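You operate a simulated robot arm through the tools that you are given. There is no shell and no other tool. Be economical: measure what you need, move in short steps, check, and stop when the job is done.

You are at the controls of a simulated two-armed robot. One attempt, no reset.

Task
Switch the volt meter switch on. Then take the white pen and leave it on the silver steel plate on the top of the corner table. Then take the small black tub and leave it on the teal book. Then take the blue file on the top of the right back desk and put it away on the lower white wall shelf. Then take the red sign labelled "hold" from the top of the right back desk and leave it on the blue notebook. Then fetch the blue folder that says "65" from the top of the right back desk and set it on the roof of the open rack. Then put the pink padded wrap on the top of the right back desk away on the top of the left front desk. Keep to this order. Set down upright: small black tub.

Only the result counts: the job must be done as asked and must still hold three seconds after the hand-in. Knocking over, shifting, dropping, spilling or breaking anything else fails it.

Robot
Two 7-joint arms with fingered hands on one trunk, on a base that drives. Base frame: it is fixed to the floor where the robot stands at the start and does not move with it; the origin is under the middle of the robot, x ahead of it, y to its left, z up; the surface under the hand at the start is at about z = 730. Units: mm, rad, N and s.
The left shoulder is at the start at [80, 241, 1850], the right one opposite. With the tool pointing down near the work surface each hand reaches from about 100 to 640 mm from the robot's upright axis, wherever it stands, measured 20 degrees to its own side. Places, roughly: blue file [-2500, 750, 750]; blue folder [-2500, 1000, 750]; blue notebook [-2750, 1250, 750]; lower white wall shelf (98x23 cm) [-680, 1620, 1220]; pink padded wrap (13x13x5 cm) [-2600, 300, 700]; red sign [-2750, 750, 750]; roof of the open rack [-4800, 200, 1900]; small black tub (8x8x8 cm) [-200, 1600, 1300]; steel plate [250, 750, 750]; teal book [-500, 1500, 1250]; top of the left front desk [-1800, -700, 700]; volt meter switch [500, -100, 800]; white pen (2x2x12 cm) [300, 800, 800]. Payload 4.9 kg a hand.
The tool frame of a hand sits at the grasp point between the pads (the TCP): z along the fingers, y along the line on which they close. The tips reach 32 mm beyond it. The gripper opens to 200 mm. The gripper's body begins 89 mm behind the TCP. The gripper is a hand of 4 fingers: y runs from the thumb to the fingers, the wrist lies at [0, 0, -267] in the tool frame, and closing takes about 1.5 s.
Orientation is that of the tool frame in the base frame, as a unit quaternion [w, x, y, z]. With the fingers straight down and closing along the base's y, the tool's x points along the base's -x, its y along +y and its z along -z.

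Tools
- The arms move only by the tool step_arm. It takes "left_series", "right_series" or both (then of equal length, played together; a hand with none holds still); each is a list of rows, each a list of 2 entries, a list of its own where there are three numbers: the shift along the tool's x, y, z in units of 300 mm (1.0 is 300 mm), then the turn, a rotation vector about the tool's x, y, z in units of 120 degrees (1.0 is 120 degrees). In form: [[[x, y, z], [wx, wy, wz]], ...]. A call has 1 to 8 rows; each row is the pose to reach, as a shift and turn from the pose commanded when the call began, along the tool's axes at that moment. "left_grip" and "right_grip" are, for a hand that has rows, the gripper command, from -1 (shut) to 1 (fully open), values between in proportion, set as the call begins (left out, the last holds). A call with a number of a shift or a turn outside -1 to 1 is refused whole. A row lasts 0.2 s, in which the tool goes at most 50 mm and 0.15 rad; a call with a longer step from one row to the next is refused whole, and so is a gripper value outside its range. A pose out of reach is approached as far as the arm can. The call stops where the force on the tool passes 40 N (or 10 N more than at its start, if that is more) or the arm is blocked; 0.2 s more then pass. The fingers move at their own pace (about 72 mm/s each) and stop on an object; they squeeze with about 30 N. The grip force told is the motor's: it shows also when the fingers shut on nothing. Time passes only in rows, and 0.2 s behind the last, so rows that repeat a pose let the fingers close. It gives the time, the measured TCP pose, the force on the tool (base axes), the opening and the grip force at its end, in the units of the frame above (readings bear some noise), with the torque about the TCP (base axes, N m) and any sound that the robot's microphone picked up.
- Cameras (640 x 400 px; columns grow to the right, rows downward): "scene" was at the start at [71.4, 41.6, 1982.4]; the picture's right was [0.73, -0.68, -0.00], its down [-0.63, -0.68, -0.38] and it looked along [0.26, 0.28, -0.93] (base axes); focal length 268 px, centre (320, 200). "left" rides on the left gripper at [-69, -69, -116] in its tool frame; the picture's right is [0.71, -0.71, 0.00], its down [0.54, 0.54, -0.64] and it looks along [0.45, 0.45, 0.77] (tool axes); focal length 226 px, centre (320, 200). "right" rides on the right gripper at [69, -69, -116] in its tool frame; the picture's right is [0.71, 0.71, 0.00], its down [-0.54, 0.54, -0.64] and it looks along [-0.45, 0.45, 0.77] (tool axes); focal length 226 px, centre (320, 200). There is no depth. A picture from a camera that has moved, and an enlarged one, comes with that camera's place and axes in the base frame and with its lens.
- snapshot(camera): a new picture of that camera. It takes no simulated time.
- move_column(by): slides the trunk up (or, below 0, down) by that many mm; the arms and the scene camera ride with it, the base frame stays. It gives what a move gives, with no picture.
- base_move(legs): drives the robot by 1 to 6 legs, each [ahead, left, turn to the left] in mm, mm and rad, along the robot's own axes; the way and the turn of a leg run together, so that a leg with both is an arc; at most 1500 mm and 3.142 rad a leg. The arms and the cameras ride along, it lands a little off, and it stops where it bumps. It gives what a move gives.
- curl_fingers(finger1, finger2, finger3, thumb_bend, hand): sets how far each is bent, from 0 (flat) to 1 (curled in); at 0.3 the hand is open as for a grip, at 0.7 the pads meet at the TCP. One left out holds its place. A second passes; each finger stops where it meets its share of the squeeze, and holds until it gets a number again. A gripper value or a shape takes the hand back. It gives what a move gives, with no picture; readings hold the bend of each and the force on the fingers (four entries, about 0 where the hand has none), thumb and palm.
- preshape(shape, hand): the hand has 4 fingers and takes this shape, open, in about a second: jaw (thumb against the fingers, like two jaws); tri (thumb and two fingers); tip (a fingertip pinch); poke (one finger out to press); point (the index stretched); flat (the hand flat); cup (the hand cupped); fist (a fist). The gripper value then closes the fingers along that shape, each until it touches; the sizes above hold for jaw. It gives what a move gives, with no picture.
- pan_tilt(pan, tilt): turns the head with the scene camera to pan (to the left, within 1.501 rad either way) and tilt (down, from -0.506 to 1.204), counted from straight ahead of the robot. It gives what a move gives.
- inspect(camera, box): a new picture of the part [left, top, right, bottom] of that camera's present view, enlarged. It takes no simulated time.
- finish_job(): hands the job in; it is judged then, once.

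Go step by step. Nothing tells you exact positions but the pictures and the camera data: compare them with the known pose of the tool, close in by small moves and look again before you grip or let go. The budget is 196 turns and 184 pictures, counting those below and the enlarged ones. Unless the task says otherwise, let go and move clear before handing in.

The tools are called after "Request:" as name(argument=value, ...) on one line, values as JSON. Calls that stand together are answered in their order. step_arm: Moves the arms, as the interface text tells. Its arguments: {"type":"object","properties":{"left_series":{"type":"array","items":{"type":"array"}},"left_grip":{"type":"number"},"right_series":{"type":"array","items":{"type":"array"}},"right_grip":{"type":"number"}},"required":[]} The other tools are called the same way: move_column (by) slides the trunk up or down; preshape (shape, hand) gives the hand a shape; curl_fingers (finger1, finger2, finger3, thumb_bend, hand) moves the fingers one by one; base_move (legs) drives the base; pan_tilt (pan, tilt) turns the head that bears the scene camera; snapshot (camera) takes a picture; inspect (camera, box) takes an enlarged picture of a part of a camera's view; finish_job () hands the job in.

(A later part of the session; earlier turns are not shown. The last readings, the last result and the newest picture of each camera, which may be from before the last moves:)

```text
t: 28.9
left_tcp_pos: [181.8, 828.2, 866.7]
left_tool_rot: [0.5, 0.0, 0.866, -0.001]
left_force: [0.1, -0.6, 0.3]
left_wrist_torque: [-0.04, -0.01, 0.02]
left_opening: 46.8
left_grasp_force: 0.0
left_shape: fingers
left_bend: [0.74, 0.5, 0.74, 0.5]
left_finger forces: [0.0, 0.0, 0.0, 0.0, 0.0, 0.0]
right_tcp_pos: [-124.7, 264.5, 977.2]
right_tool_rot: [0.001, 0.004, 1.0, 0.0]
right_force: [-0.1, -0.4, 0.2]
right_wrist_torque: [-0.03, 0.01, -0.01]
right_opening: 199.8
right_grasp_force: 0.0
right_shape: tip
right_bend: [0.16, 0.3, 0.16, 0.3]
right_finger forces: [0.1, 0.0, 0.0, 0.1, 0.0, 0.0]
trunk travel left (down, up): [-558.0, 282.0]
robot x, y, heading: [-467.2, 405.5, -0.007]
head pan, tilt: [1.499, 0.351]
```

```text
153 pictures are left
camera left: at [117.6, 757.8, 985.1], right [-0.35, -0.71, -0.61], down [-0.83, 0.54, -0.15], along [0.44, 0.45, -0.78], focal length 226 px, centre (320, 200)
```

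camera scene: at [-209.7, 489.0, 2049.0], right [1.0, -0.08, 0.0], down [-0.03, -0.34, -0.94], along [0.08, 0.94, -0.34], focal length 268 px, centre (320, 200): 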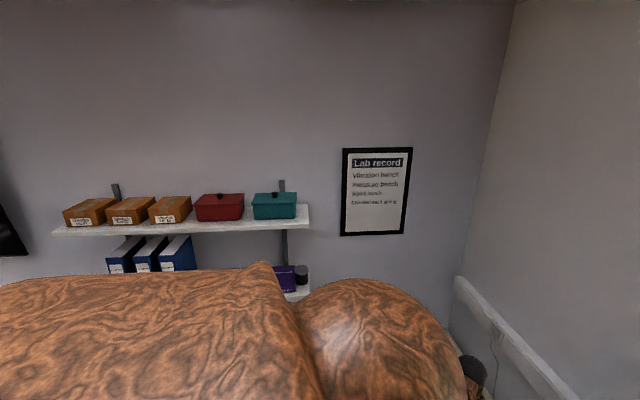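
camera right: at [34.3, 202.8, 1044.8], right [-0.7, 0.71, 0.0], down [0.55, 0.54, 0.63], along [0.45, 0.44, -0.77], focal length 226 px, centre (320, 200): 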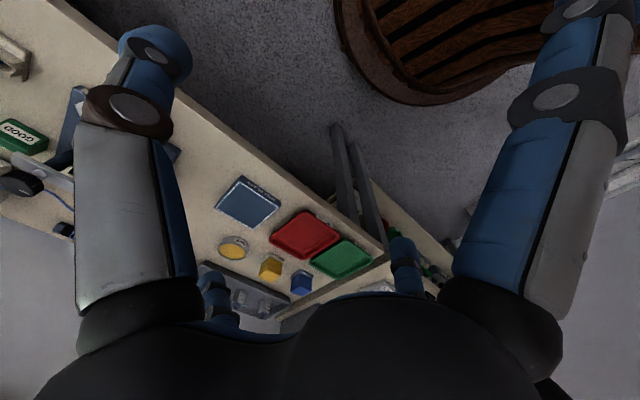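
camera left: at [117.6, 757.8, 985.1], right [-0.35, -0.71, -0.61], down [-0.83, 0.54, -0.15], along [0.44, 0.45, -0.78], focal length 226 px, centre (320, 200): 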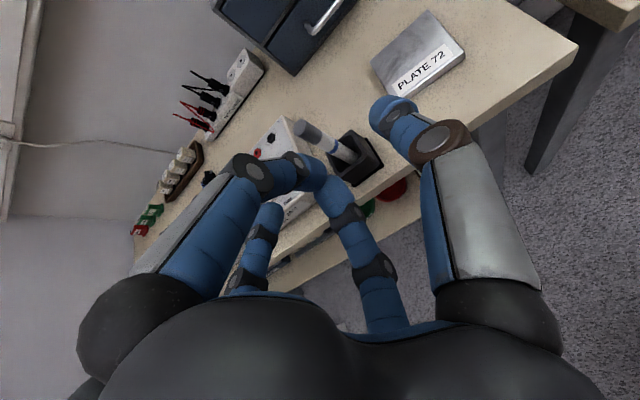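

Fingers 1 and 3 met in the middle and would block the pen; I use the poke shape to curl them fully, then open finger 2 and thumb.

Request:
preshape(hand="left", shape="poke")

Request:
curl_fingers(hand="left", finger1=1, finger2=0.5, finger3=1, thumb_bend=0.5)

Request:
snapshot(camera="left")

```text
t: 29.8
left_tcp_pos: [182.5, 828.5, 865.5]
left_tool_rot: [0.5, -0.001, 0.866, 0.001]
left_force: [-0.3, 0.2, -0.1]
left_wrist_torque: [-0.01, 0.03, -0.01]
left_opening: 0.1
left_grasp_force: 0.1
left_shape: poke
left_bend: [1.0, 1.0, 1.0, 0.81]
left_finger forces: [0.1, 0.1, 0.0, 0.0, 0.0, 0.0]
right_tcp_pos: [-125.3, 263.7, 976.7]
right_tool_rot: [0.002, 0.004, 1.0, 0.0]
right_force: [-0.3, 0.5, -0.2]
right_wrist_torque: [0.02, 0.01, 0.03]
right_opening: 199.7
right_grasp_force: 0.0
right_shape: tip
right_bend: [0.16, 0.3, 0.16, 0.3]
right_finger forces: [0.1, 0.1, 0.1, 0.1, 0.0, 0.0]
trunk travel left (down, up): [-558.0, 282.0]
robot x, y, heading: [-469.7, 404.9, -0.008]
head pan, tilt: [1.499, 0.351]
```

```text
t: 30.8
left_tcp_pos: [183.5, 828.5, 866.9]
left_tool_rot: [0.5, 0.0, 0.866, 0.0]
left_force: [0.0, -0.9, -0.1]
left_wrist_torque: [0.0, -0.02, -0.01]
left_opening: 56.8
left_grasp_force: 0.0
left_shape: fingers
left_bend: [0.98, 0.5, 0.98, 0.5]
left_finger forces: [0.1, 0.1, 0.1, 0.0, 0.0, 0.1]
right_tcp_pos: [-125.2, 264.7, 977.3]
right_tool_rot: [0.002, 0.005, 1.0, -0.001]
right_force: [0.0, -0.2, -0.4]
right_wrist_torque: [-0.01, 0.0, -0.01]
right_opening: 200.1
right_grasp_force: 0.1
right_shape: tip
right_bend: [0.16, 0.3, 0.16, 0.3]
right_finger forces: [0.1, 0.1, 0.0, 0.1, 0.0, 0.0]
trunk travel left (down, up): [-558.0, 282.0]
robot x, y, heading: [-467.2, 404.3, -0.008]
head pan, tilt: [1.499, 0.351]
```

```text
152 pictures are left
camera left: at [117.8, 757.9, 984.9], right [-0.35, -0.71, -0.61], down [-0.83, 0.54, -0.15], along [0.44, 0.45, -0.78], focal length 226 px, centre (320, 200)
```

left: 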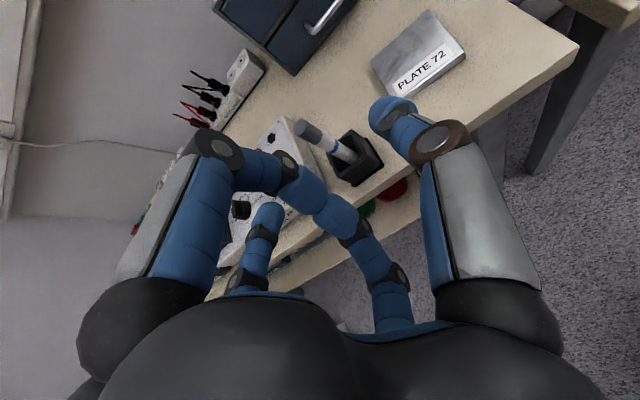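

Fingers 1 and 3 are now curled clear. I advance along the tool axis so the pen comes between thumb and finger 2.

Request:
step_arm(left_series=[[[0.003, -0.005, 0.1], [0, 0, 0]], [[0.006, -0.007, 0.18], [0, 0, 0]], [[0.009, -0.007, 0.25], [0, 0, 0]], [[0.009, -0.007, 0.25], [0, 0, 0]]])

Request:
snapshot(camera="left")

Request:
inspect(camera="left", box=[240, 80, 440, 220])

```text
t: 31.8
left_tcp_pos: [248.0, 825.2, 824.3]
left_tool_rot: [0.5, 0.001, 0.866, -0.001]
left_force: [-0.3, -0.9, -0.5]
left_wrist_torque: [0.0, 0.02, -0.02]
left_opening: 56.6
left_grasp_force: 0.1
left_shape: fingers
left_bend: [0.98, 0.5, 0.98, 0.5]
left_finger forces: [0.0, 0.0, 0.0, 0.0, 0.0, 0.0]
right_tcp_pos: [-124.7, 265.0, 977.5]
right_tool_rot: [0.002, 0.004, 1.0, -0.001]
right_force: [0.4, 0.3, -0.4]
right_wrist_torque: [-0.01, 0.02, 0.01]
right_opening: 200.1
right_grasp_force: 0.0
right_shape: tip
right_bend: [0.16, 0.3, 0.16, 0.3]
right_finger forces: [0.1, 0.0, 0.1, 0.0, 0.0, 0.1]
trunk travel left (down, up): [-558.0, 282.0]
robot x, y, heading: [-471.3, 403.2, -0.007]
head pan, tilt: [1.499, 0.351]
```

```text
151 pictures are left
camera left: at [182.4, 755.7, 943.4], right [-0.35, -0.71, -0.61], down [-0.83, 0.54, -0.15], along [0.44, 0.45, -0.78], focal length 226 px, centre (320, 200)
```

left: 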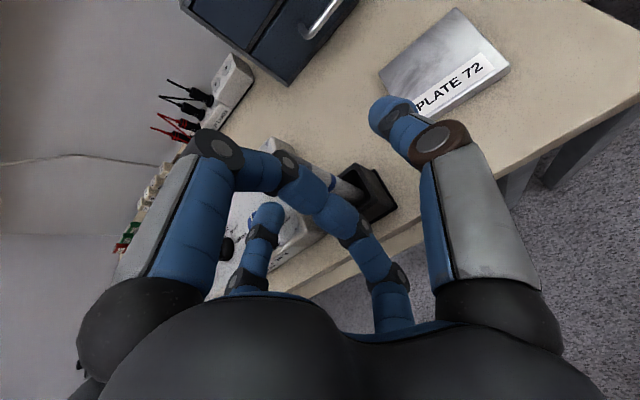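

```text
2.86 times, centred on (340, 150) of left
camera zoom: at [182.4, 755.7, 943.4], right [-0.35, -0.71, -0.61], down [-0.83, 0.54, -0.15], along [0.44, 0.45, -0.78], focal length 646 px, centre (263, 343)
```

zoom: 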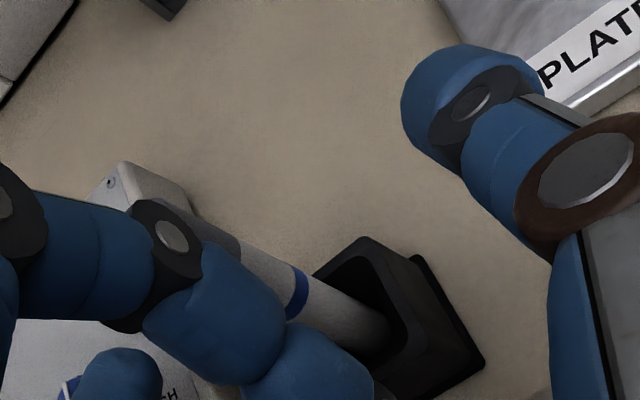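

The pen lies between thumb and finger 2, just ahead of the curled fingers. I close the pinch.

Request:
curl_fingers(hand="left", finger2=0.8, thumb_bend=0.8)

Request:
inspect(camera="left", box=[240, 80, 440, 220])

```text
t: 32.8
left_tcp_pos: [247.0, 824.8, 824.4]
left_tool_rot: [0.5, 0.0, 0.866, 0.0]
left_force: [0.0, 0.1, -0.1]
left_wrist_torque: [0.01, 0.01, -0.01]
left_opening: 9.8
left_grasp_force: 10.9
left_shape: fingers
left_bend: [0.98, 0.65, 0.98, 0.75]
left_finger forces: [0.0, 9.1, 0.0, 0.0, 12.5, 0.0]
right_tcp_pos: [-124.3, 263.6, 975.1]
right_tool_rot: [0.002, 0.005, 1.0, -0.001]
right_force: [0.4, -1.0, -0.2]
right_wrist_torque: [0.0, -0.01, -0.05]
right_opening: 199.9
right_grasp_force: 0.1
right_shape: tip
right_bend: [0.16, 0.3, 0.16, 0.3]
right_finger forces: [0.0, 0.0, 0.0, 0.0, 0.0, 0.0]
trunk travel left (down, up): [-558.0, 282.0]
robot x, y, heading: [-468.1, 403.2, -0.012]
head pan, tilt: [1.499, 0.351]
```

```text
2.86 times, centred on (340, 150) of left
camera zoom: at [182.5, 755.7, 943.3], right [-0.35, -0.71, -0.61], down [-0.83, 0.54, -0.15], along [0.44, 0.45, -0.78], focal length 646 px, centre (263, 343)
```

zoom: 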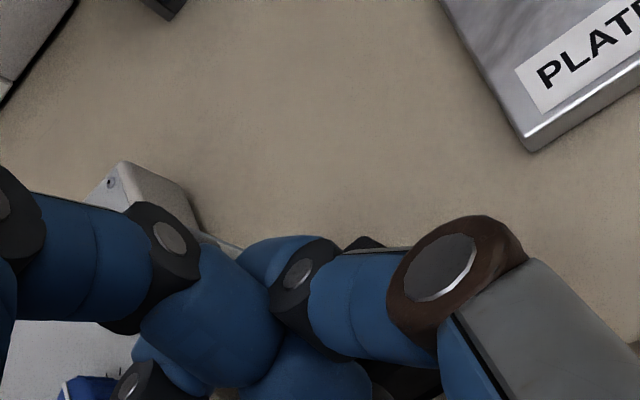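

Gripped with about 10 N. I lift straight up out of the holder.

Request:
step_arm(left_series=[[[-0.06, 0, -0.035], [0, 0, 0]], [[-0.12, 0, -0.07], [0, 0, 0]], [[-0.18, 0, -0.104], [0, 0, 0]], [[-0.24, 0, -0.139], [0, 0, 0]], [[-0.3, 0, -0.173], [0, 0, 0]], [[-0.3, 0, -0.173], [0, 0, 0]]])

Request:
snapshot(camera="left")

```text
t: 34.2
left_tcp_pos: [248.1, 826.6, 929.2]
left_tool_rot: [0.5, 0.0, 0.866, 0.0]
left_force: [0.1, -0.1, -0.3]
left_wrist_torque: [-0.01, -0.03, 0.0]
left_opening: 9.4
left_grasp_force: 10.7
left_shape: fingers
left_bend: [0.98, 0.65, 0.98, 0.75]
left_finger forces: [0.0, 8.6, 0.1, 0.0, 12.4, 0.0]
right_tcp_pos: [-125.7, 262.8, 975.6]
right_tool_rot: [0.002, 0.004, 1.0, -0.001]
right_force: [-0.2, -0.4, -0.9]
right_wrist_torque: [0.0, -0.03, 0.02]
right_opening: 199.9
right_grasp_force: 0.0
right_shape: tip
right_bend: [0.16, 0.3, 0.16, 0.3]
right_finger forces: [0.1, 0.0, 0.0, 0.0, 0.0, 0.0]
trunk travel left (down, up): [-558.0, 282.0]
robot x, y, heading: [-467.6, 403.9, -0.013]
head pan, tilt: [1.499, 0.351]
```

```text
148 pictures are left
camera left: at [183.1, 756.7, 1047.7], right [-0.35, -0.71, -0.61], down [-0.83, 0.54, -0.15], along [0.44, 0.45, -0.78], focal length 226 px, centre (320, 200)
```

left: 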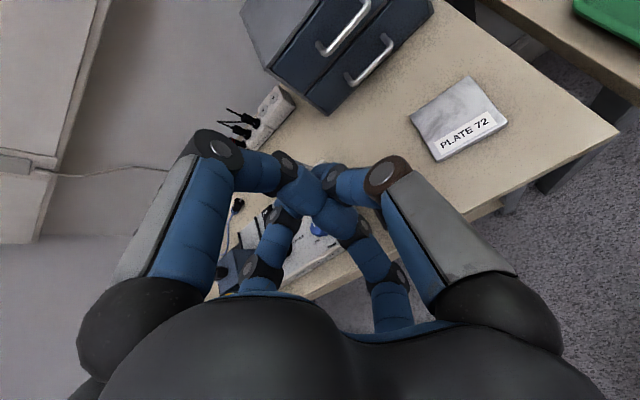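

Held. Next I turn the hand nose-down with a 45° yaw while pulling it back off the table, then drive forward to bring it over the plate.

Request:
step_arm(left_series=[[[0.024, -0.056, -0.067], [0.029, 0.044, 0.038]], [[0.048, -0.112, -0.134], [0.058, 0.089, 0.076]], [[0.072, -0.168, -0.2], [0.088, 0.133, 0.114]], [[0.097, -0.224, -0.268], [0.117, 0.178, 0.152]], [[0.12, -0.28, -0.334], [0.146, 0.222, 0.19]], [[0.145, -0.335, -0.4], [0.175, 0.266, 0.229]], [[0.169, -0.391, -0.468], [0.205, 0.311, 0.267]], [[0.193, -0.447, -0.535], [0.234, 0.355, 0.305]]])

Request:
snapshot(camera="left")

```text
t: 36.0
left_tcp_pos: [79.4, 693.3, 957.3]
left_tool_rot: [0.119, 0.381, 0.916, -0.051]
left_force: [-0.2, -0.8, -1.3]
left_wrist_torque: [-0.03, 0.04, -0.02]
left_opening: 9.8
left_grasp_force: 10.6
left_shape: fingers
left_bend: [0.98, 0.65, 0.98, 0.76]
left_finger forces: [0.1, 8.1, 0.0, 0.1, 12.4, 0.0]
right_tcp_pos: [-125.3, 264.7, 976.4]
right_tool_rot: [0.002, 0.005, 1.0, 0.0]
right_force: [0.8, -0.1, -0.4]
right_wrist_torque: [-0.01, -0.05, -0.02]
right_opening: 199.9
right_grasp_force: 0.1
right_shape: tip
right_bend: [0.16, 0.3, 0.16, 0.3]
right_finger forces: [0.1, 0.1, 0.1, 0.1, 0.0, 0.1]
trunk travel left (down, up): [-558.0, 282.0]
robot x, y, heading: [-464.6, 403.5, -0.009]
head pan, tilt: [1.499, 0.351]
```

```text
147 pictures are left
camera left: at [58.2, 617.2, 1088.4], right [-0.98, -0.02, -0.18], down [-0.1, 0.87, 0.48], along [0.15, 0.49, -0.86], focal length 226 px, centre (320, 200)
```

left: 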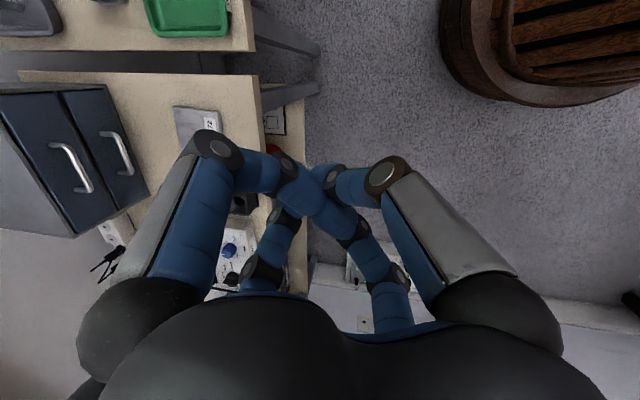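

I check from the head camera that the pen is held, and how it lies.

Request:
pan_tilt(pan=0.45, tilt=0.95)

Request:
snapshot(camera="scene")

Request:
inspect(camera="left", box=[240, 120, 400, 240])

```text
t: 37.3
left_tcp_pos: [80.1, 694.0, 956.2]
left_tool_rot: [0.12, 0.38, 0.916, -0.049]
left_force: [-0.3, -0.3, 0.5]
left_wrist_torque: [0.0, -0.01, -0.01]
left_opening: 9.8
left_grasp_force: 10.4
left_shape: fingers
left_bend: [0.98, 0.65, 0.98, 0.76]
left_finger forces: [0.0, 8.3, 0.0, 0.0, 12.5, 0.0]
right_tcp_pos: [-125.4, 265.4, 977.5]
right_tool_rot: [0.002, 0.005, 1.0, -0.001]
right_force: [0.1, -0.4, 0.0]
right_wrist_torque: [-0.02, 0.02, -0.04]
right_opening: 199.7
right_grasp_force: 0.2
right_shape: tip
right_bend: [0.16, 0.3, 0.16, 0.3]
right_finger forces: [0.0, 0.0, 0.0, 0.0, 0.0, 0.0]
trunk travel left (down, up): [-558.0, 282.0]
robot x, y, heading: [-467.4, 404.8, -0.006]
head pan, tilt: [0.45, 0.949]
```

```text
146 pictures are left
camera scene: at [-370.2, 433.6, 1797.6], right [0.43, -0.9, 0.0], down [-0.73, -0.35, -0.58], along [0.53, 0.25, -0.81], focal length 268 px, centre (320, 200)
```

scene: 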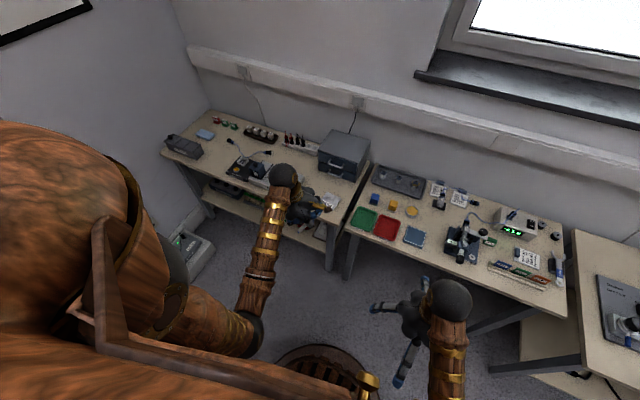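

```text
3.33 times, centred on (320, 180) of left
camera zoom: at [58.4, 617.7, 1088.4], right [-0.98, -0.02, -0.18], down [-0.1, 0.87, 0.48], along [0.15, 0.49, -0.86], focal length 754 px, centre (320, 267)
```

zoom: 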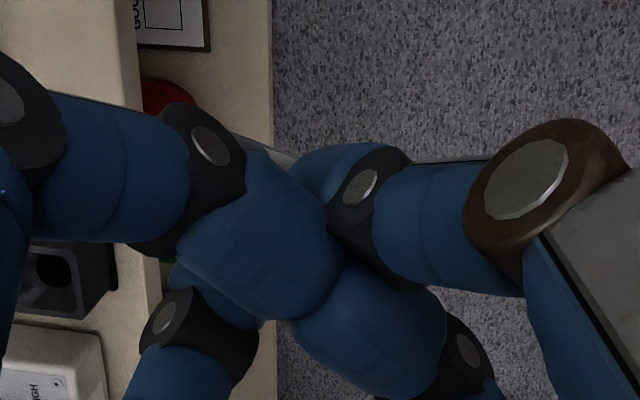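

Request:
inspect(camera="scene", box=[250, 150, 370, 250])

Request:
inspect(camera="right", box=[180, 40, 460, 240])

```text
4.00 times, centred on (310, 200) of scene
camera zoom: at [-370.2, 433.6, 1797.6], right [0.43, -0.9, 0.0], down [-0.73, -0.35, -0.58], along [0.53, 0.25, -0.81], focal length 1070 px, centre (360, 200)
```

zoom: 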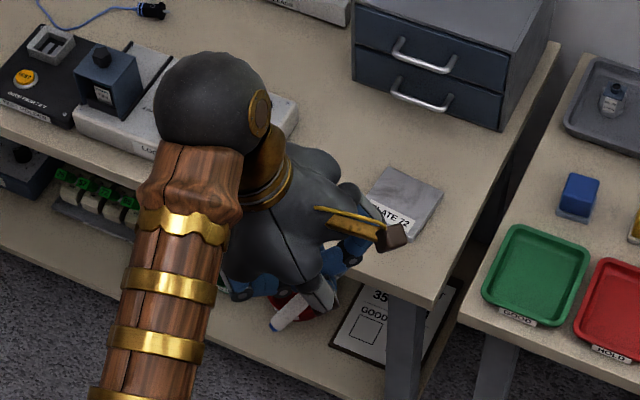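

```text
2.00 times, centred on (320, 140) of right
camera zoom: at [-193.7, 196.4, 1091.9], right [-0.7, 0.71, 0.0], down [0.54, 0.54, 0.64], along [0.46, 0.45, -0.76], focal length 452 px, centre (320, 320)
```

zoom: 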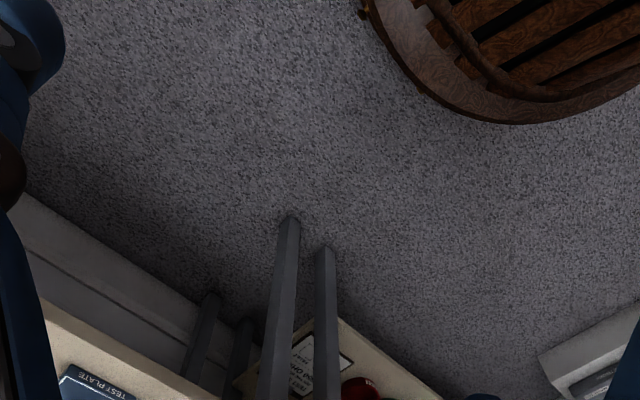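

The pen's white end shows below the hand, pointing back and down as expected. I drive forward so that the hand comes over the plate.

Request:
base_move(legs=[[269, 0, 0]])

Request:
snapshot(camera="left")

Request:
snapshot(camera="scene")

```text
t: 39.2
left_tcp_pos: [350.3, 689.9, 957.7]
left_tool_rot: [0.121, 0.38, 0.916, -0.05]
left_force: [0.6, 0.1, 0.2]
left_wrist_torque: [0.01, -0.03, 0.01]
left_opening: 9.8
left_grasp_force: 10.0
left_shape: fingers
left_bend: [0.98, 0.65, 0.98, 0.76]
left_finger forces: [0.1, 8.3, 0.1, 0.2, 12.4, 0.0]
right_tcp_pos: [144.6, 262.4, 976.4]
right_tool_rot: [0.002, 0.004, 1.0, -0.001]
right_force: [0.1, -0.6, -0.8]
right_wrist_torque: [-0.02, 0.0, 0.0]
right_opening: 199.8
right_grasp_force: 0.2
right_shape: tip
right_bend: [0.16, 0.3, 0.16, 0.3]
right_finger forces: [0.1, 0.0, 0.1, 0.1, 0.0, 0.0]
trunk travel left (down, up): [-558.0, 282.0]
robot x, y, heading: [-200.3, 399.7, -0.005]
head pan, tilt: [0.45, 0.949]
```

```text
142 pictures are left
camera left: at [327.6, 615.9, 1089.0], right [-0.98, -0.02, -0.18], down [-0.1, 0.87, 0.48], along [0.15, 0.49, -0.86], focal length 226 px, centre (320, 200)
```

left: 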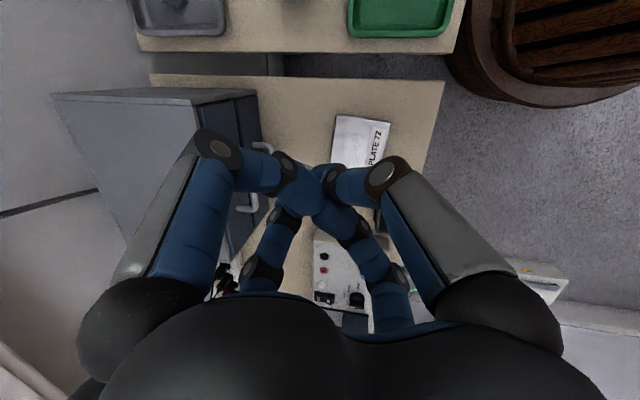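

```text
141 pictures are left
camera scene: at [-101.5, 431.5, 1797.7], right [0.43, -0.9, 0.0], down [-0.73, -0.35, -0.58], along [0.53, 0.25, -0.81], focal length 268 px, centre (320, 200)
```

scene: 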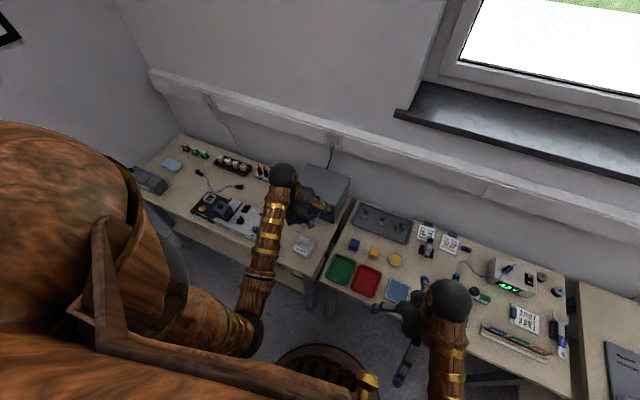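

The pen's low end should land near (307,734) on the plate. I lower 100 mm and look.

Request:
step_arm(left_series=[[[0.037, 0, 0.077], [0, 0, 0]], [[0.058, 0, 0.161], [0, 0, 0]], [[0.08, 0, 0.24], [0, 0, 0]], [[0.102, 0, 0.322], [0, 0, 0]], [[0.102, 0, 0.322], [0, 0, 0]]])

Request:
inspect(camera="scene", box=[260, 150, 360, 270])

Request:
snapshot(camera="left")

Request:
snapshot(camera="right")

```text
t: 40.4
left_tcp_pos: [348.4, 693.2, 857.3]
left_tool_rot: [0.121, 0.38, 0.916, -0.05]
left_force: [-0.7, 0.1, -0.5]
left_wrist_torque: [0.02, -0.05, 0.01]
left_opening: 9.6
left_grasp_force: 10.2
left_shape: fingers
left_bend: [0.98, 0.65, 0.98, 0.76]
left_finger forces: [0.0, 8.0, 0.1, 0.0, 12.3, 0.0]
right_tcp_pos: [145.8, 262.5, 977.0]
right_tool_rot: [0.002, 0.004, 1.0, 0.0]
right_force: [-0.7, 0.9, 0.2]
right_wrist_torque: [0.03, 0.02, 0.02]
right_opening: 199.9
right_grasp_force: 0.1
right_shape: tip
right_bend: [0.16, 0.3, 0.16, 0.3]
right_finger forces: [0.0, 0.0, 0.0, 0.1, 0.1, 0.0]
trunk travel left (down, up): [-558.0, 282.0]
robot x, y, heading: [-195.3, 402.6, -0.011]
head pan, tilt: [0.45, 0.949]
```

```text
3.33 times, centred on (310, 210) of scene
camera zoom: at [-99.6, 431.4, 1797.6], right [0.43, -0.9, 0.0], down [-0.73, -0.35, -0.58], along [0.53, 0.25, -0.81], focal length 892 px, centre (353, 167)
```

zoom: 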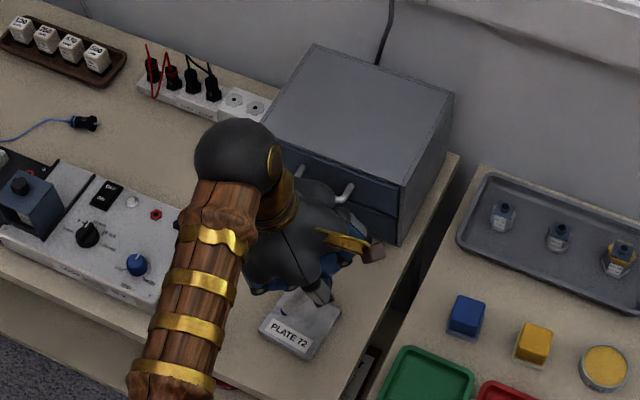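

```text
139 pictures are left
camera left: at [327.0, 618.5, 987.2], right [-0.98, -0.02, -0.18], down [-0.1, 0.87, 0.48], along [0.15, 0.49, -0.86], focal length 226 px, centre (320, 200)
```

left: 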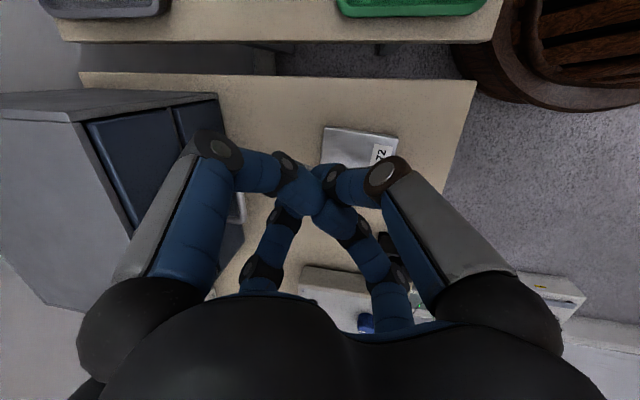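

```text
138 pictures are left
camera right: at [77.0, 194.5, 1091.8], right [-0.7, 0.71, 0.0], down [0.54, 0.54, 0.64], along [0.46, 0.45, -0.76], focal length 226 px, centre (320, 200)
```

right: 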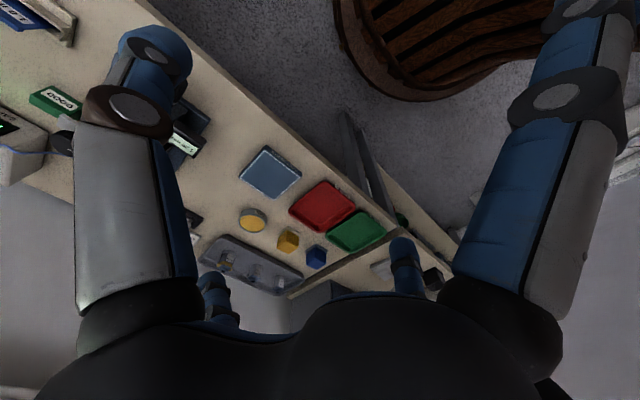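

Request:
inspect(camera="scene", box=[325, 215, 375, 260])

Request:
inspect(camera="scene", box=[325, 215, 375, 265])

```text
8.89 times, centred on (350, 238) of scene
camera zoom: at [-99.6, 431.4, 1797.6], right [0.43, -0.9, 0.0], down [-0.73, -0.35, -0.58], along [0.53, 0.25, -0.81], focal length 2377 px, centre (53, -133)
```

zoom: 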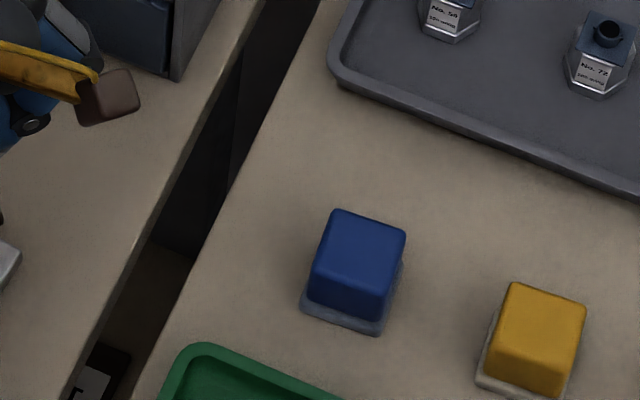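

```text
8.00 times, centred on (350, 240) of scene
camera zoom: at [-99.6, 431.4, 1797.6], right [0.43, -0.9, 0.0], down [-0.73, -0.35, -0.58], along [0.53, 0.25, -0.81], focal length 2140 px, centre (80, -120)
```

zoom: 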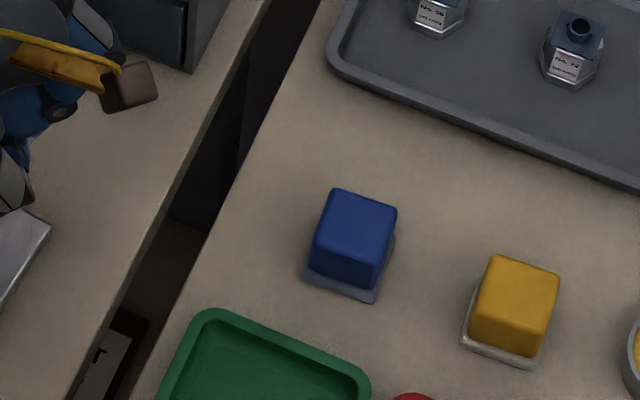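

Request:
inspect(camera="scene", box=[280, 220, 330, 260])

```text
10.00 times, centred on (305, 240) of scene
camera zoom: at [-99.6, 431.4, 1797.6], right [0.43, -0.9, 0.0], down [-0.73, -0.35, -0.58], along [0.53, 0.25, -0.81], focal length 2675 px, centre (470, -200)
```

zoom: 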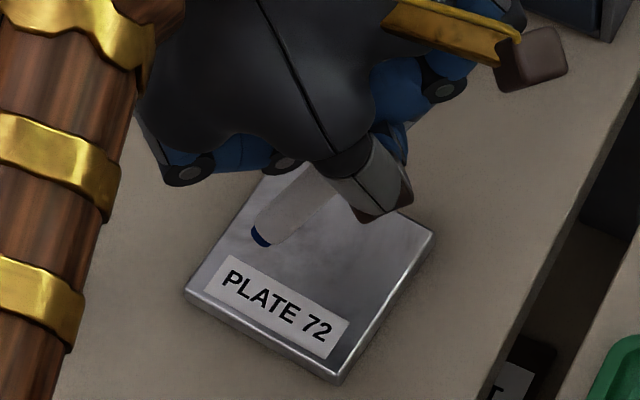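

The pen's end hangs over the plate as planned. I lower further in small steps, watching the force.

Request:
step_arm(left_series=[[[0.0086, 0, 0.032], [0, 0, 0]], [[0.0173, 0, 0.064], [0, 0, 0]], [[0.0259, 0, 0.097], [0, 0, 0]], [[0.0345, 0, 0.129], [0, 0, 0]], [[0.0345, 0, 0.129], [0, 0, 0]]])

Request:
inspect(camera="scene", box=[280, 220, 330, 260])

```text
t: 41.6
left_tcp_pos: [349.2, 695.0, 816.9]
left_tool_rot: [0.121, 0.38, 0.916, -0.049]
left_force: [0.3, -0.4, -0.1]
left_wrist_torque: [0.01, 0.03, -0.01]
left_opening: 9.0
left_grasp_force: 0.1
left_shape: fingers
left_bend: [0.99, 0.68, 0.99, 0.76]
left_finger forces: [0.1, 0.0, 0.0, 0.1, 0.0, 0.1]
right_tcp_pos: [145.5, 261.0, 977.2]
right_tool_rot: [0.002, 0.004, 1.0, 0.0]
right_force: [0.4, -0.1, 0.5]
right_wrist_torque: [0.02, 0.0, 0.0]
right_opening: 199.9
right_grasp_force: 0.0
right_shape: tip
right_bend: [0.16, 0.3, 0.16, 0.3]
right_finger forces: [0.0, 0.0, 0.0, 0.0, 0.0, 0.1]
trunk travel left (down, up): [-558.0, 282.0]
robot x, y, heading: [-196.2, 403.5, -0.009]
head pan, tilt: [0.45, 0.949]
```

```text
10.00 times, centred on (305, 240) of scene
camera zoom: at [-99.5, 431.4, 1797.6], right [0.43, -0.9, 0.0], down [-0.73, -0.35, -0.58], along [0.53, 0.25, -0.81], focal length 2675 px, centre (470, -200)
```

zoom: 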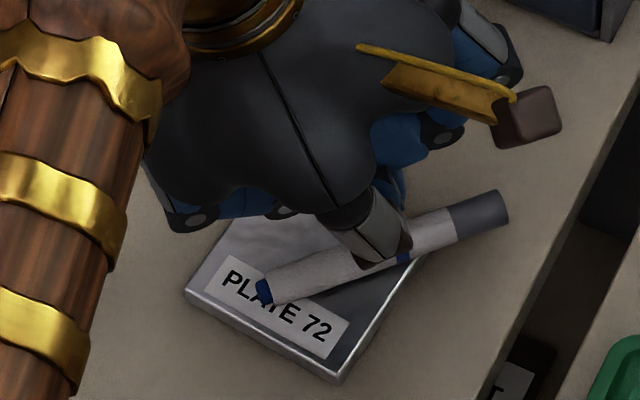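

The pen slid out of the pinch and now lies on the plate, overhanging on the right side. I lift the hand straight up gently and look.

Request:
step_arm(left_series=[[[-0.0086, 0, -0.032], [0, 0, 0]], [[-0.0259, 0, -0.097], [0, 0, 0]], [[-0.06, 0, -0.224], [0, 0, 0]], [[-0.09, 0, -0.34], [0, 0, 0]], [[-0.12, 0, -0.45], [0, 0, 0]]])

Request:
inspect(camera="scene", box=[280, 220, 330, 260])

Request:
snapshot(camera="left")

```text
t: 42.8
left_tcp_pos: [348.7, 695.8, 956.8]
left_tool_rot: [0.121, 0.38, 0.916, -0.051]
left_force: [0.1, 0.2, -0.3]
left_wrist_torque: [-0.01, -0.01, 0.0]
left_opening: 8.8
left_grasp_force: 0.2
left_shape: fingers
left_bend: [0.99, 0.68, 0.99, 0.76]
left_finger forces: [0.1, 0.1, 0.0, 0.1, 0.0, 0.0]
right_tcp_pos: [146.2, 262.9, 975.9]
right_tool_rot: [0.002, 0.004, 1.0, 0.0]
right_force: [-0.4, 0.0, -0.2]
right_wrist_torque: [0.04, -0.06, 0.03]
right_opening: 199.9
right_grasp_force: 0.0
right_shape: tip
right_bend: [0.16, 0.3, 0.16, 0.3]
right_finger forces: [0.0, 0.0, 0.0, 0.0, 0.0, 0.0]
trunk travel left (down, up): [-558.0, 282.0]
robot x, y, heading: [-194.4, 401.1, -0.013]
head pan, tilt: [0.45, 0.949]
```

```text
10.00 times, centred on (305, 240) of scene
camera zoom: at [-99.4, 431.3, 1797.5], right [0.43, -0.9, 0.0], down [-0.73, -0.35, -0.58], along [0.53, 0.25, -0.81], focal length 2675 px, centre (470, -200)
```

zoom: 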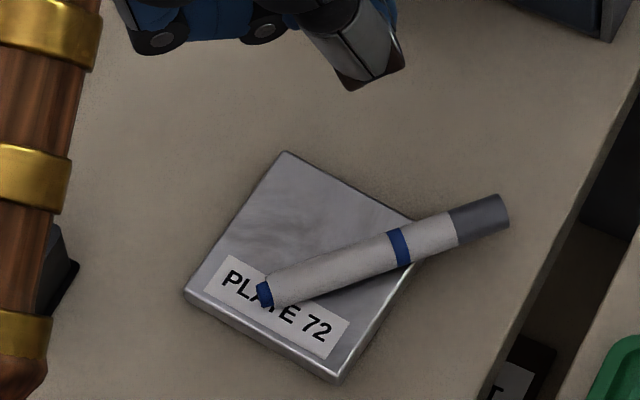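

```text
132 pictures are left
camera left: at [327.2, 619.9, 1086.7], right [-0.98, -0.02, -0.18], down [-0.1, 0.87, 0.48], along [0.15, 0.49, -0.86], focal length 226 px, centre (320, 200)
```

left: 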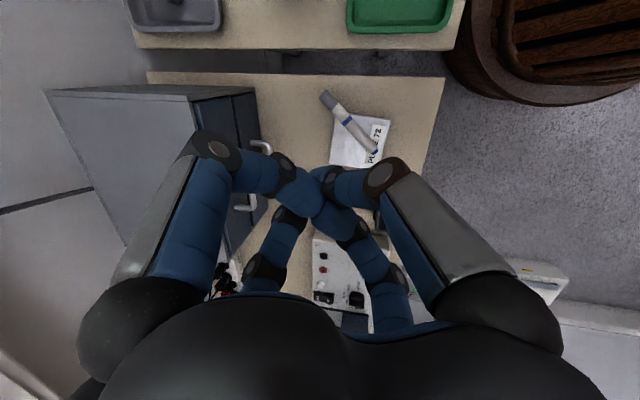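

The pen rests on the plate with its middle over it, so I leave it. Next is the tub: I back off and turn left to face the wall shelf.

Request:
base_move(legs=[[-300, 0, 0], [0, 0, 1.5708]])

Request:
pan_tilt(pan=-0.1, tilt=0.45)

Request:
snapshot(camera="scene")

```text
t: 48.7
left_tcp_pos: [-802.3, 946.2, 955.9]
left_tool_rot: [0.12, -0.384, 0.914, 0.051]
left_force: [-0.2, -0.4, 0.7]
left_wrist_torque: [0.01, 0.0, -0.01]
left_opening: 8.9
left_grasp_force: 0.2
left_shape: fingers
left_bend: [0.99, 0.68, 0.99, 0.76]
left_finger forces: [0.0, 0.0, 0.0, 0.0, 0.0, 0.0]
right_tcp_pos: [-365.9, 748.5, 975.5]
right_tool_rot: [-0.001, 0.708, -0.707, -0.001]
right_force: [-0.1, 0.2, 1.0]
right_wrist_torque: [0.03, -0.03, 0.04]
right_opening: 200.0
right_grasp_force: 0.0
right_shape: tip
right_bend: [0.16, 0.3, 0.16, 0.3]
right_finger forces: [0.1, 0.1, 0.0, 0.0, 0.0, 0.1]
trunk travel left (down, up): [-558.0, 282.0]
robot x, y, heading: [-501.5, 402.2, 1.574]
head pan, tilt: [0.45, 0.949]
```

```text
t: 49.6
left_tcp_pos: [-802.5, 948.1, 955.6]
left_tool_rot: [0.12, -0.385, 0.914, 0.051]
left_force: [-0.1, 0.7, -0.6]
left_wrist_torque: [0.0, -0.02, -0.01]
left_opening: 8.9
left_grasp_force: 0.1
left_shape: fingers
left_bend: [0.99, 0.68, 0.99, 0.76]
left_finger forces: [0.0, 0.1, 0.0, 0.0, 0.0, 0.0]
right_tcp_pos: [-365.6, 747.5, 977.1]
right_tool_rot: [-0.002, 0.708, -0.707, -0.001]
right_force: [-0.2, -0.2, 0.3]
right_wrist_torque: [0.0, -0.01, 0.04]
right_opening: 200.0
right_grasp_force: 0.1
right_shape: tip
right_bend: [0.16, 0.3, 0.16, 0.3]
right_finger forces: [0.0, 0.0, 0.1, 0.0, 0.0, 0.0]
trunk travel left (down, up): [-558.0, 282.0]
robot x, y, heading: [-503.5, 404.2, 1.574]
head pan, tilt: [-0.099, 0.45]
```

```text
131 pictures are left
camera scene: at [-490.9, 524.1, 1839.5], right [1.0, -0.09, 0.0], down [-0.04, -0.43, -0.9], along [0.09, 0.9, -0.44], focal length 268 px, centre (320, 200)
```

scene: 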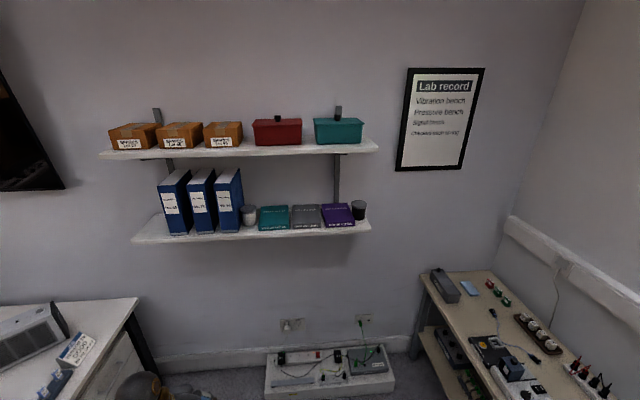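

A clear view of the shelves. I zoom in on the tub and books.

Request:
inspect(camera="scene", box=[230, 130, 390, 250])

Request:
inspect(camera="scene", box=[310, 180, 390, 240])

Request:
inspect(camera="scene", box=[120, 140, 280, 250])

```text
3.33 times, centred on (310, 190) of scene
camera zoom: at [-490.9, 524.1, 1839.5], right [1.0, -0.09, 0.0], down [-0.04, -0.43, -0.9], along [0.09, 0.9, -0.44], focal length 892 px, centre (353, 233)
```

zoom: 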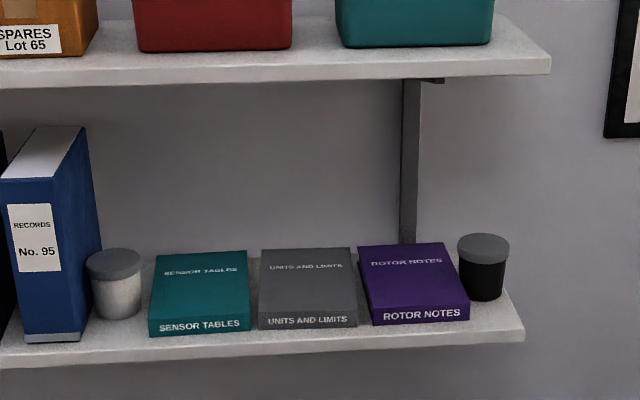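

```text
6.67 times, centred on (350, 210) of scene
camera zoom: at [-490.9, 524.1, 1839.5], right [1.0, -0.09, 0.0], down [-0.04, -0.43, -0.9], along [0.09, 0.9, -0.44], focal length 1783 px, centre (120, 133)
```

zoom: 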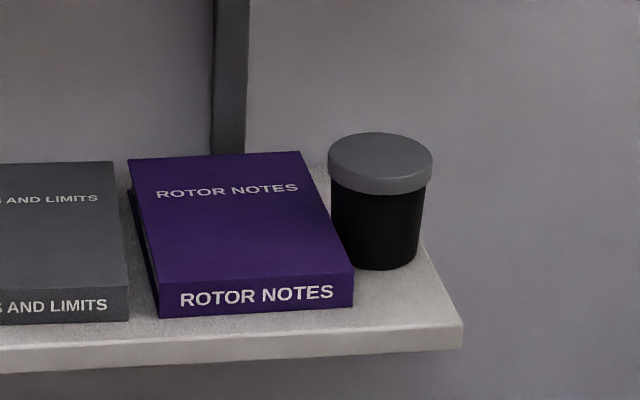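

```text
3.64 times, centred on (200, 195) of scene
camera zoom: at [-490.9, 524.1, 1839.5], right [1.0, -0.09, 0.0], down [-0.04, -0.43, -0.9], along [0.09, 0.9, -0.44], focal length 973 px, centre (756, 218)
```

zoom: 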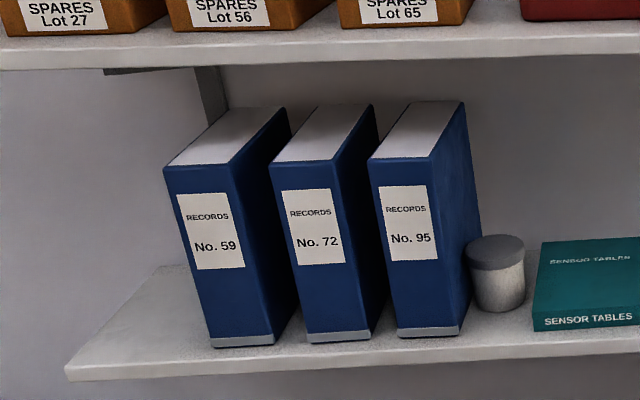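

Tub at about (-202,1597), standing z 1215–1290; teal book centred near (-590,1613), top z≈1240. I raise the trunk, drive nearer, and pitch the right hand 45° toward the shelf.

Request:
move_column(by=280)

Request:
base_move(legs=[[400, -83, 0]])

Request:
curl_fingers(hand="right", finger1=0, finger2=0.4, finger3=0, thumb_bend=0.4)

Request:
step_arm(right_series=[[[0, 0, 0], [0, -0.07, 0]], [[0, 0, 0], [0, -0.14, 0]], [[0, 0, 0], [0, -0.21, 0]], [[0, 0, 0], [0, -0.28, 0]], [[0, 0, 0], [0, -0.35, 0]], [[0, 0, 0], [0, -0.375, 0]], [[0, 0, 0], [0, -0.375, 0]]])

Request:
snapshot(camera="right")

Request:
snapshot(camera="scene")

```text
t: 52.5
left_tcp_pos: [-802.3, 947.2, 1234.9]
left_tool_rot: [0.12, -0.384, 0.914, 0.05]
left_force: [0.9, -0.8, -0.5]
left_wrist_torque: [0.01, 0.02, 0.03]
left_opening: 9.0
left_grasp_force: 0.1
left_shape: fingers
left_bend: [0.99, 0.68, 0.99, 0.76]
left_finger forces: [0.1, 0.1, 0.0, 0.0, 0.0, 0.1]
right_tcp_pos: [-366.8, 748.7, 1256.2]
right_tool_rot: [-0.002, 0.708, -0.706, -0.001]
right_force: [-0.3, -0.1, 0.0]
right_wrist_torque: [0.04, -0.01, 0.02]
right_opening: 199.8
right_grasp_force: 0.0
right_shape: tip
right_bend: [0.16, 0.3, 0.16, 0.3]
right_finger forces: [0.1, 0.0, 0.0, 0.0, 0.1, 0.0]
trunk travel left (down, up): [-838.0, 2.0]
robot x, y, heading: [-500.0, 405.0, 1.574]
head pan, tilt: [-0.099, 0.45]
```

```text
t: 55.0
left_tcp_pos: [-712.2, 1347.0, 1237.4]
left_tool_rot: [0.121, -0.379, 0.916, 0.051]
left_force: [0.3, -0.3, -0.6]
left_wrist_torque: [0.01, 0.02, -0.02]
left_opening: 8.8
left_grasp_force: 0.2
left_shape: fingers
left_bend: [0.99, 0.68, 0.99, 0.76]
left_finger forces: [0.1, 0.0, 0.0, 0.0, 0.0, 0.0]
right_tcp_pos: [-280.8, 1143.0, 1258.3]
right_tool_rot: [0.002, -0.704, 0.71, 0.001]
right_force: [-1.2, -0.1, -0.4]
right_wrist_torque: [0.05, -0.03, -0.01]
right_opening: 200.2
right_grasp_force: 0.2
right_shape: tip
right_bend: [0.16, 0.3, 0.16, 0.3]
right_finger forces: [0.0, 0.1, 0.1, 0.1, 0.1, 0.0]
trunk travel left (down, up): [-838.0, 2.0]
robot x, y, heading: [-421.1, 808.0, 1.566]
head pan, tilt: [-0.099, 0.45]
```

```text
t: 56.0
left_tcp_pos: [-711.1, 1351.6, 1235.6]
left_tool_rot: [0.119, -0.38, 0.916, 0.049]
left_force: [0.4, 0.5, 0.5]
left_wrist_torque: [-0.03, 0.02, -0.01]
left_opening: 8.6
left_grasp_force: 0.0
left_shape: fingers
left_bend: [0.99, 0.68, 0.99, 0.76]
left_finger forces: [0.0, 0.0, 0.1, 0.0, 0.1, 0.1]
right_tcp_pos: [-278.1, 1147.7, 1257.3]
right_tool_rot: [0.0, -0.704, 0.71, 0.001]
right_force: [0.1, -0.2, -0.2]
right_wrist_torque: [-0.01, 0.0, 0.02]
right_opening: 151.2
right_grasp_force: 0.0
right_shape: fingers
right_bend: [0.01, 0.4, 0.01, 0.4]
right_finger forces: [0.1, 0.0, 0.1, 0.0, 0.0, 0.0]
trunk travel left (down, up): [-838.0, 2.0]
robot x, y, heading: [-416.9, 805.6, 1.567]
head pan, tilt: [-0.099, 0.45]
```

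```text
t: 57.6
left_tcp_pos: [-711.9, 1351.2, 1235.7]
left_tool_rot: [0.121, -0.379, 0.916, 0.05]
left_force: [-0.1, 1.0, 0.3]
left_wrist_torque: [0.0, -0.03, -0.01]
left_opening: 8.9
left_grasp_force: 0.2
left_shape: fingers
left_bend: [0.99, 0.68, 0.99, 0.76]
left_finger forces: [0.0, 0.0, 0.0, 0.1, 0.0, 0.1]
right_tcp_pos: [-278.7, 1147.0, 1255.7]
right_tool_rot: [0.273, -0.651, 0.655, 0.27]
right_force: [-0.9, 0.7, 0.1]
right_wrist_torque: [0.02, 0.0, 0.02]
right_opening: 151.1
right_grasp_force: 0.0
right_shape: fingers
right_bend: [0.01, 0.4, 0.01, 0.4]
right_finger forces: [0.1, 0.1, 0.0, 0.0, 0.1, 0.0]
trunk travel left (down, up): [-838.0, 2.0]
robot x, y, heading: [-421.0, 800.5, 1.566]
head pan, tilt: [-0.099, 0.45]
```

```text
127 pictures are left
camera right: at [-209.9, 1016.3, 1288.8], right [-0.71, -0.49, -0.5], down [-0.54, -0.07, 0.84], along [-0.45, 0.87, -0.22], focal length 226 px, centre (320, 200)
```

right: 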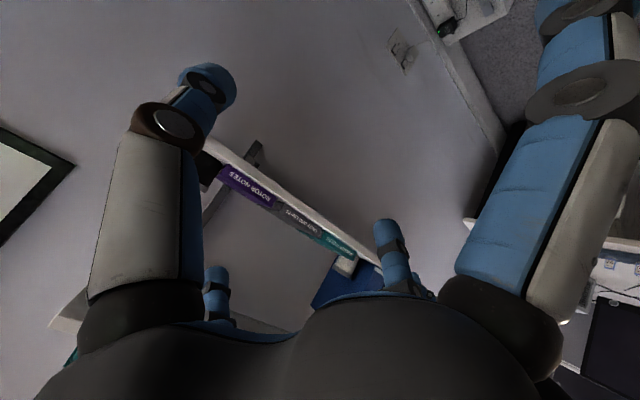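

```text
126 pictures are left
camera scene: at [-405.7, 926.1, 2119.4], right [0.99, -0.11, 0.0], down [-0.05, -0.43, -0.9], along [0.1, 0.89, -0.44], focal length 268 px, centre (320, 200)
```

scene: 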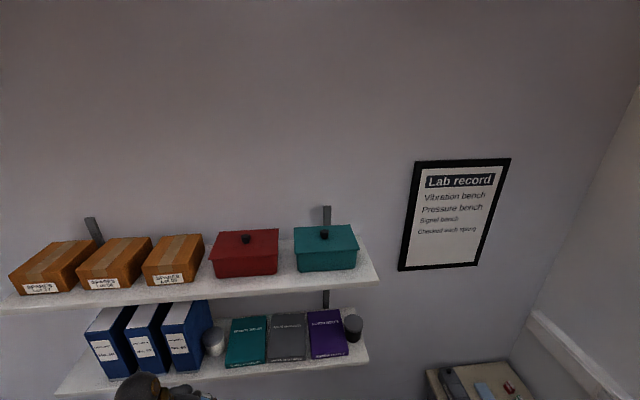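

The pitched pose works. I retract the left hand out of the shelf's way, and re-measure the tub from this closer view.

Request:
step_arm(left_series=[[[0.091, -0.094, -0.025], [0, 0, 0]], [[0.182, -0.188, -0.049], [0, 0, 0]], [[0.273, -0.282, -0.074], [0, 0, 0]], [[0.364, -0.377, -0.098], [0, 0, 0]]])

Request:
inspect(camera="scene", box=[200, 290, 400, 390])

Request:
inspect(camera="scene", box=[310, 295, 390, 375])

```text
t: 58.6
left_tcp_pos: [-710.6, 1189.2, 1238.8]
left_tool_rot: [0.12, -0.379, 0.916, 0.049]
left_force: [-0.4, -0.8, -0.4]
left_wrist_torque: [0.05, -0.01, 0.01]
left_opening: 8.8
left_grasp_force: 0.0
left_shape: fingers
left_bend: [0.99, 0.68, 0.99, 0.76]
left_finger forces: [0.1, 0.0, 0.0, 0.1, 0.1, 0.0]
right_tcp_pos: [-278.6, 1143.5, 1257.3]
right_tool_rot: [0.274, -0.65, 0.656, 0.27]
right_force: [-0.4, -1.2, -0.4]
right_wrist_torque: [0.01, 0.01, 0.02]
right_opening: 150.8
right_grasp_force: 0.1
right_shape: fingers
right_bend: [0.01, 0.4, 0.01, 0.4]
right_finger forces: [0.1, 0.0, 0.1, 0.1, 0.1, 0.0]
trunk travel left (down, up): [-838.0, 2.0]
robot x, y, heading: [-417.6, 799.1, 1.56]
head pan, tilt: [-0.099, 0.45]
```

```text
3.20 times, centred on (300, 340) of scene
camera zoom: at [-404.8, 922.1, 2119.7], right [0.99, -0.11, 0.0], down [-0.05, -0.43, -0.9], along [0.1, 0.9, -0.43], focal length 856 px, centre (384, -248)
```

zoom: 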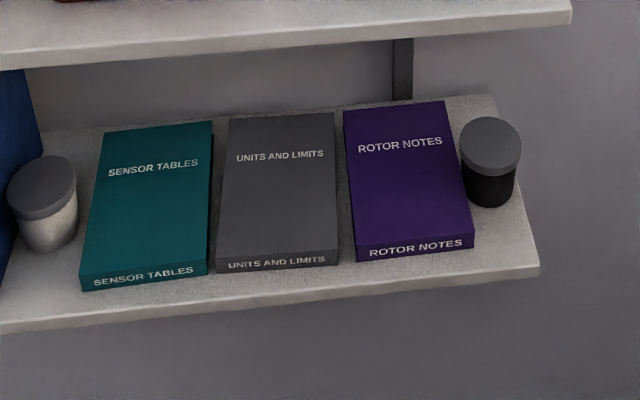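

```text
5.00 times, centred on (350, 335) of scene
camera zoom: at [-404.8, 922.1, 2119.7], right [0.99, -0.11, 0.0], down [-0.05, -0.43, -0.9], along [0.1, 0.9, -0.43], focal length 1337 px, centre (170, -475)
```

zoom: 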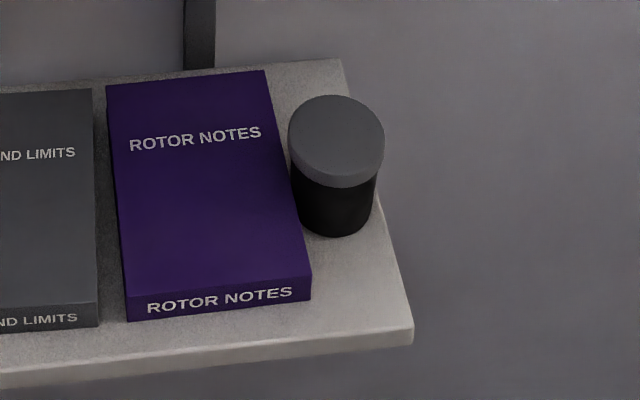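

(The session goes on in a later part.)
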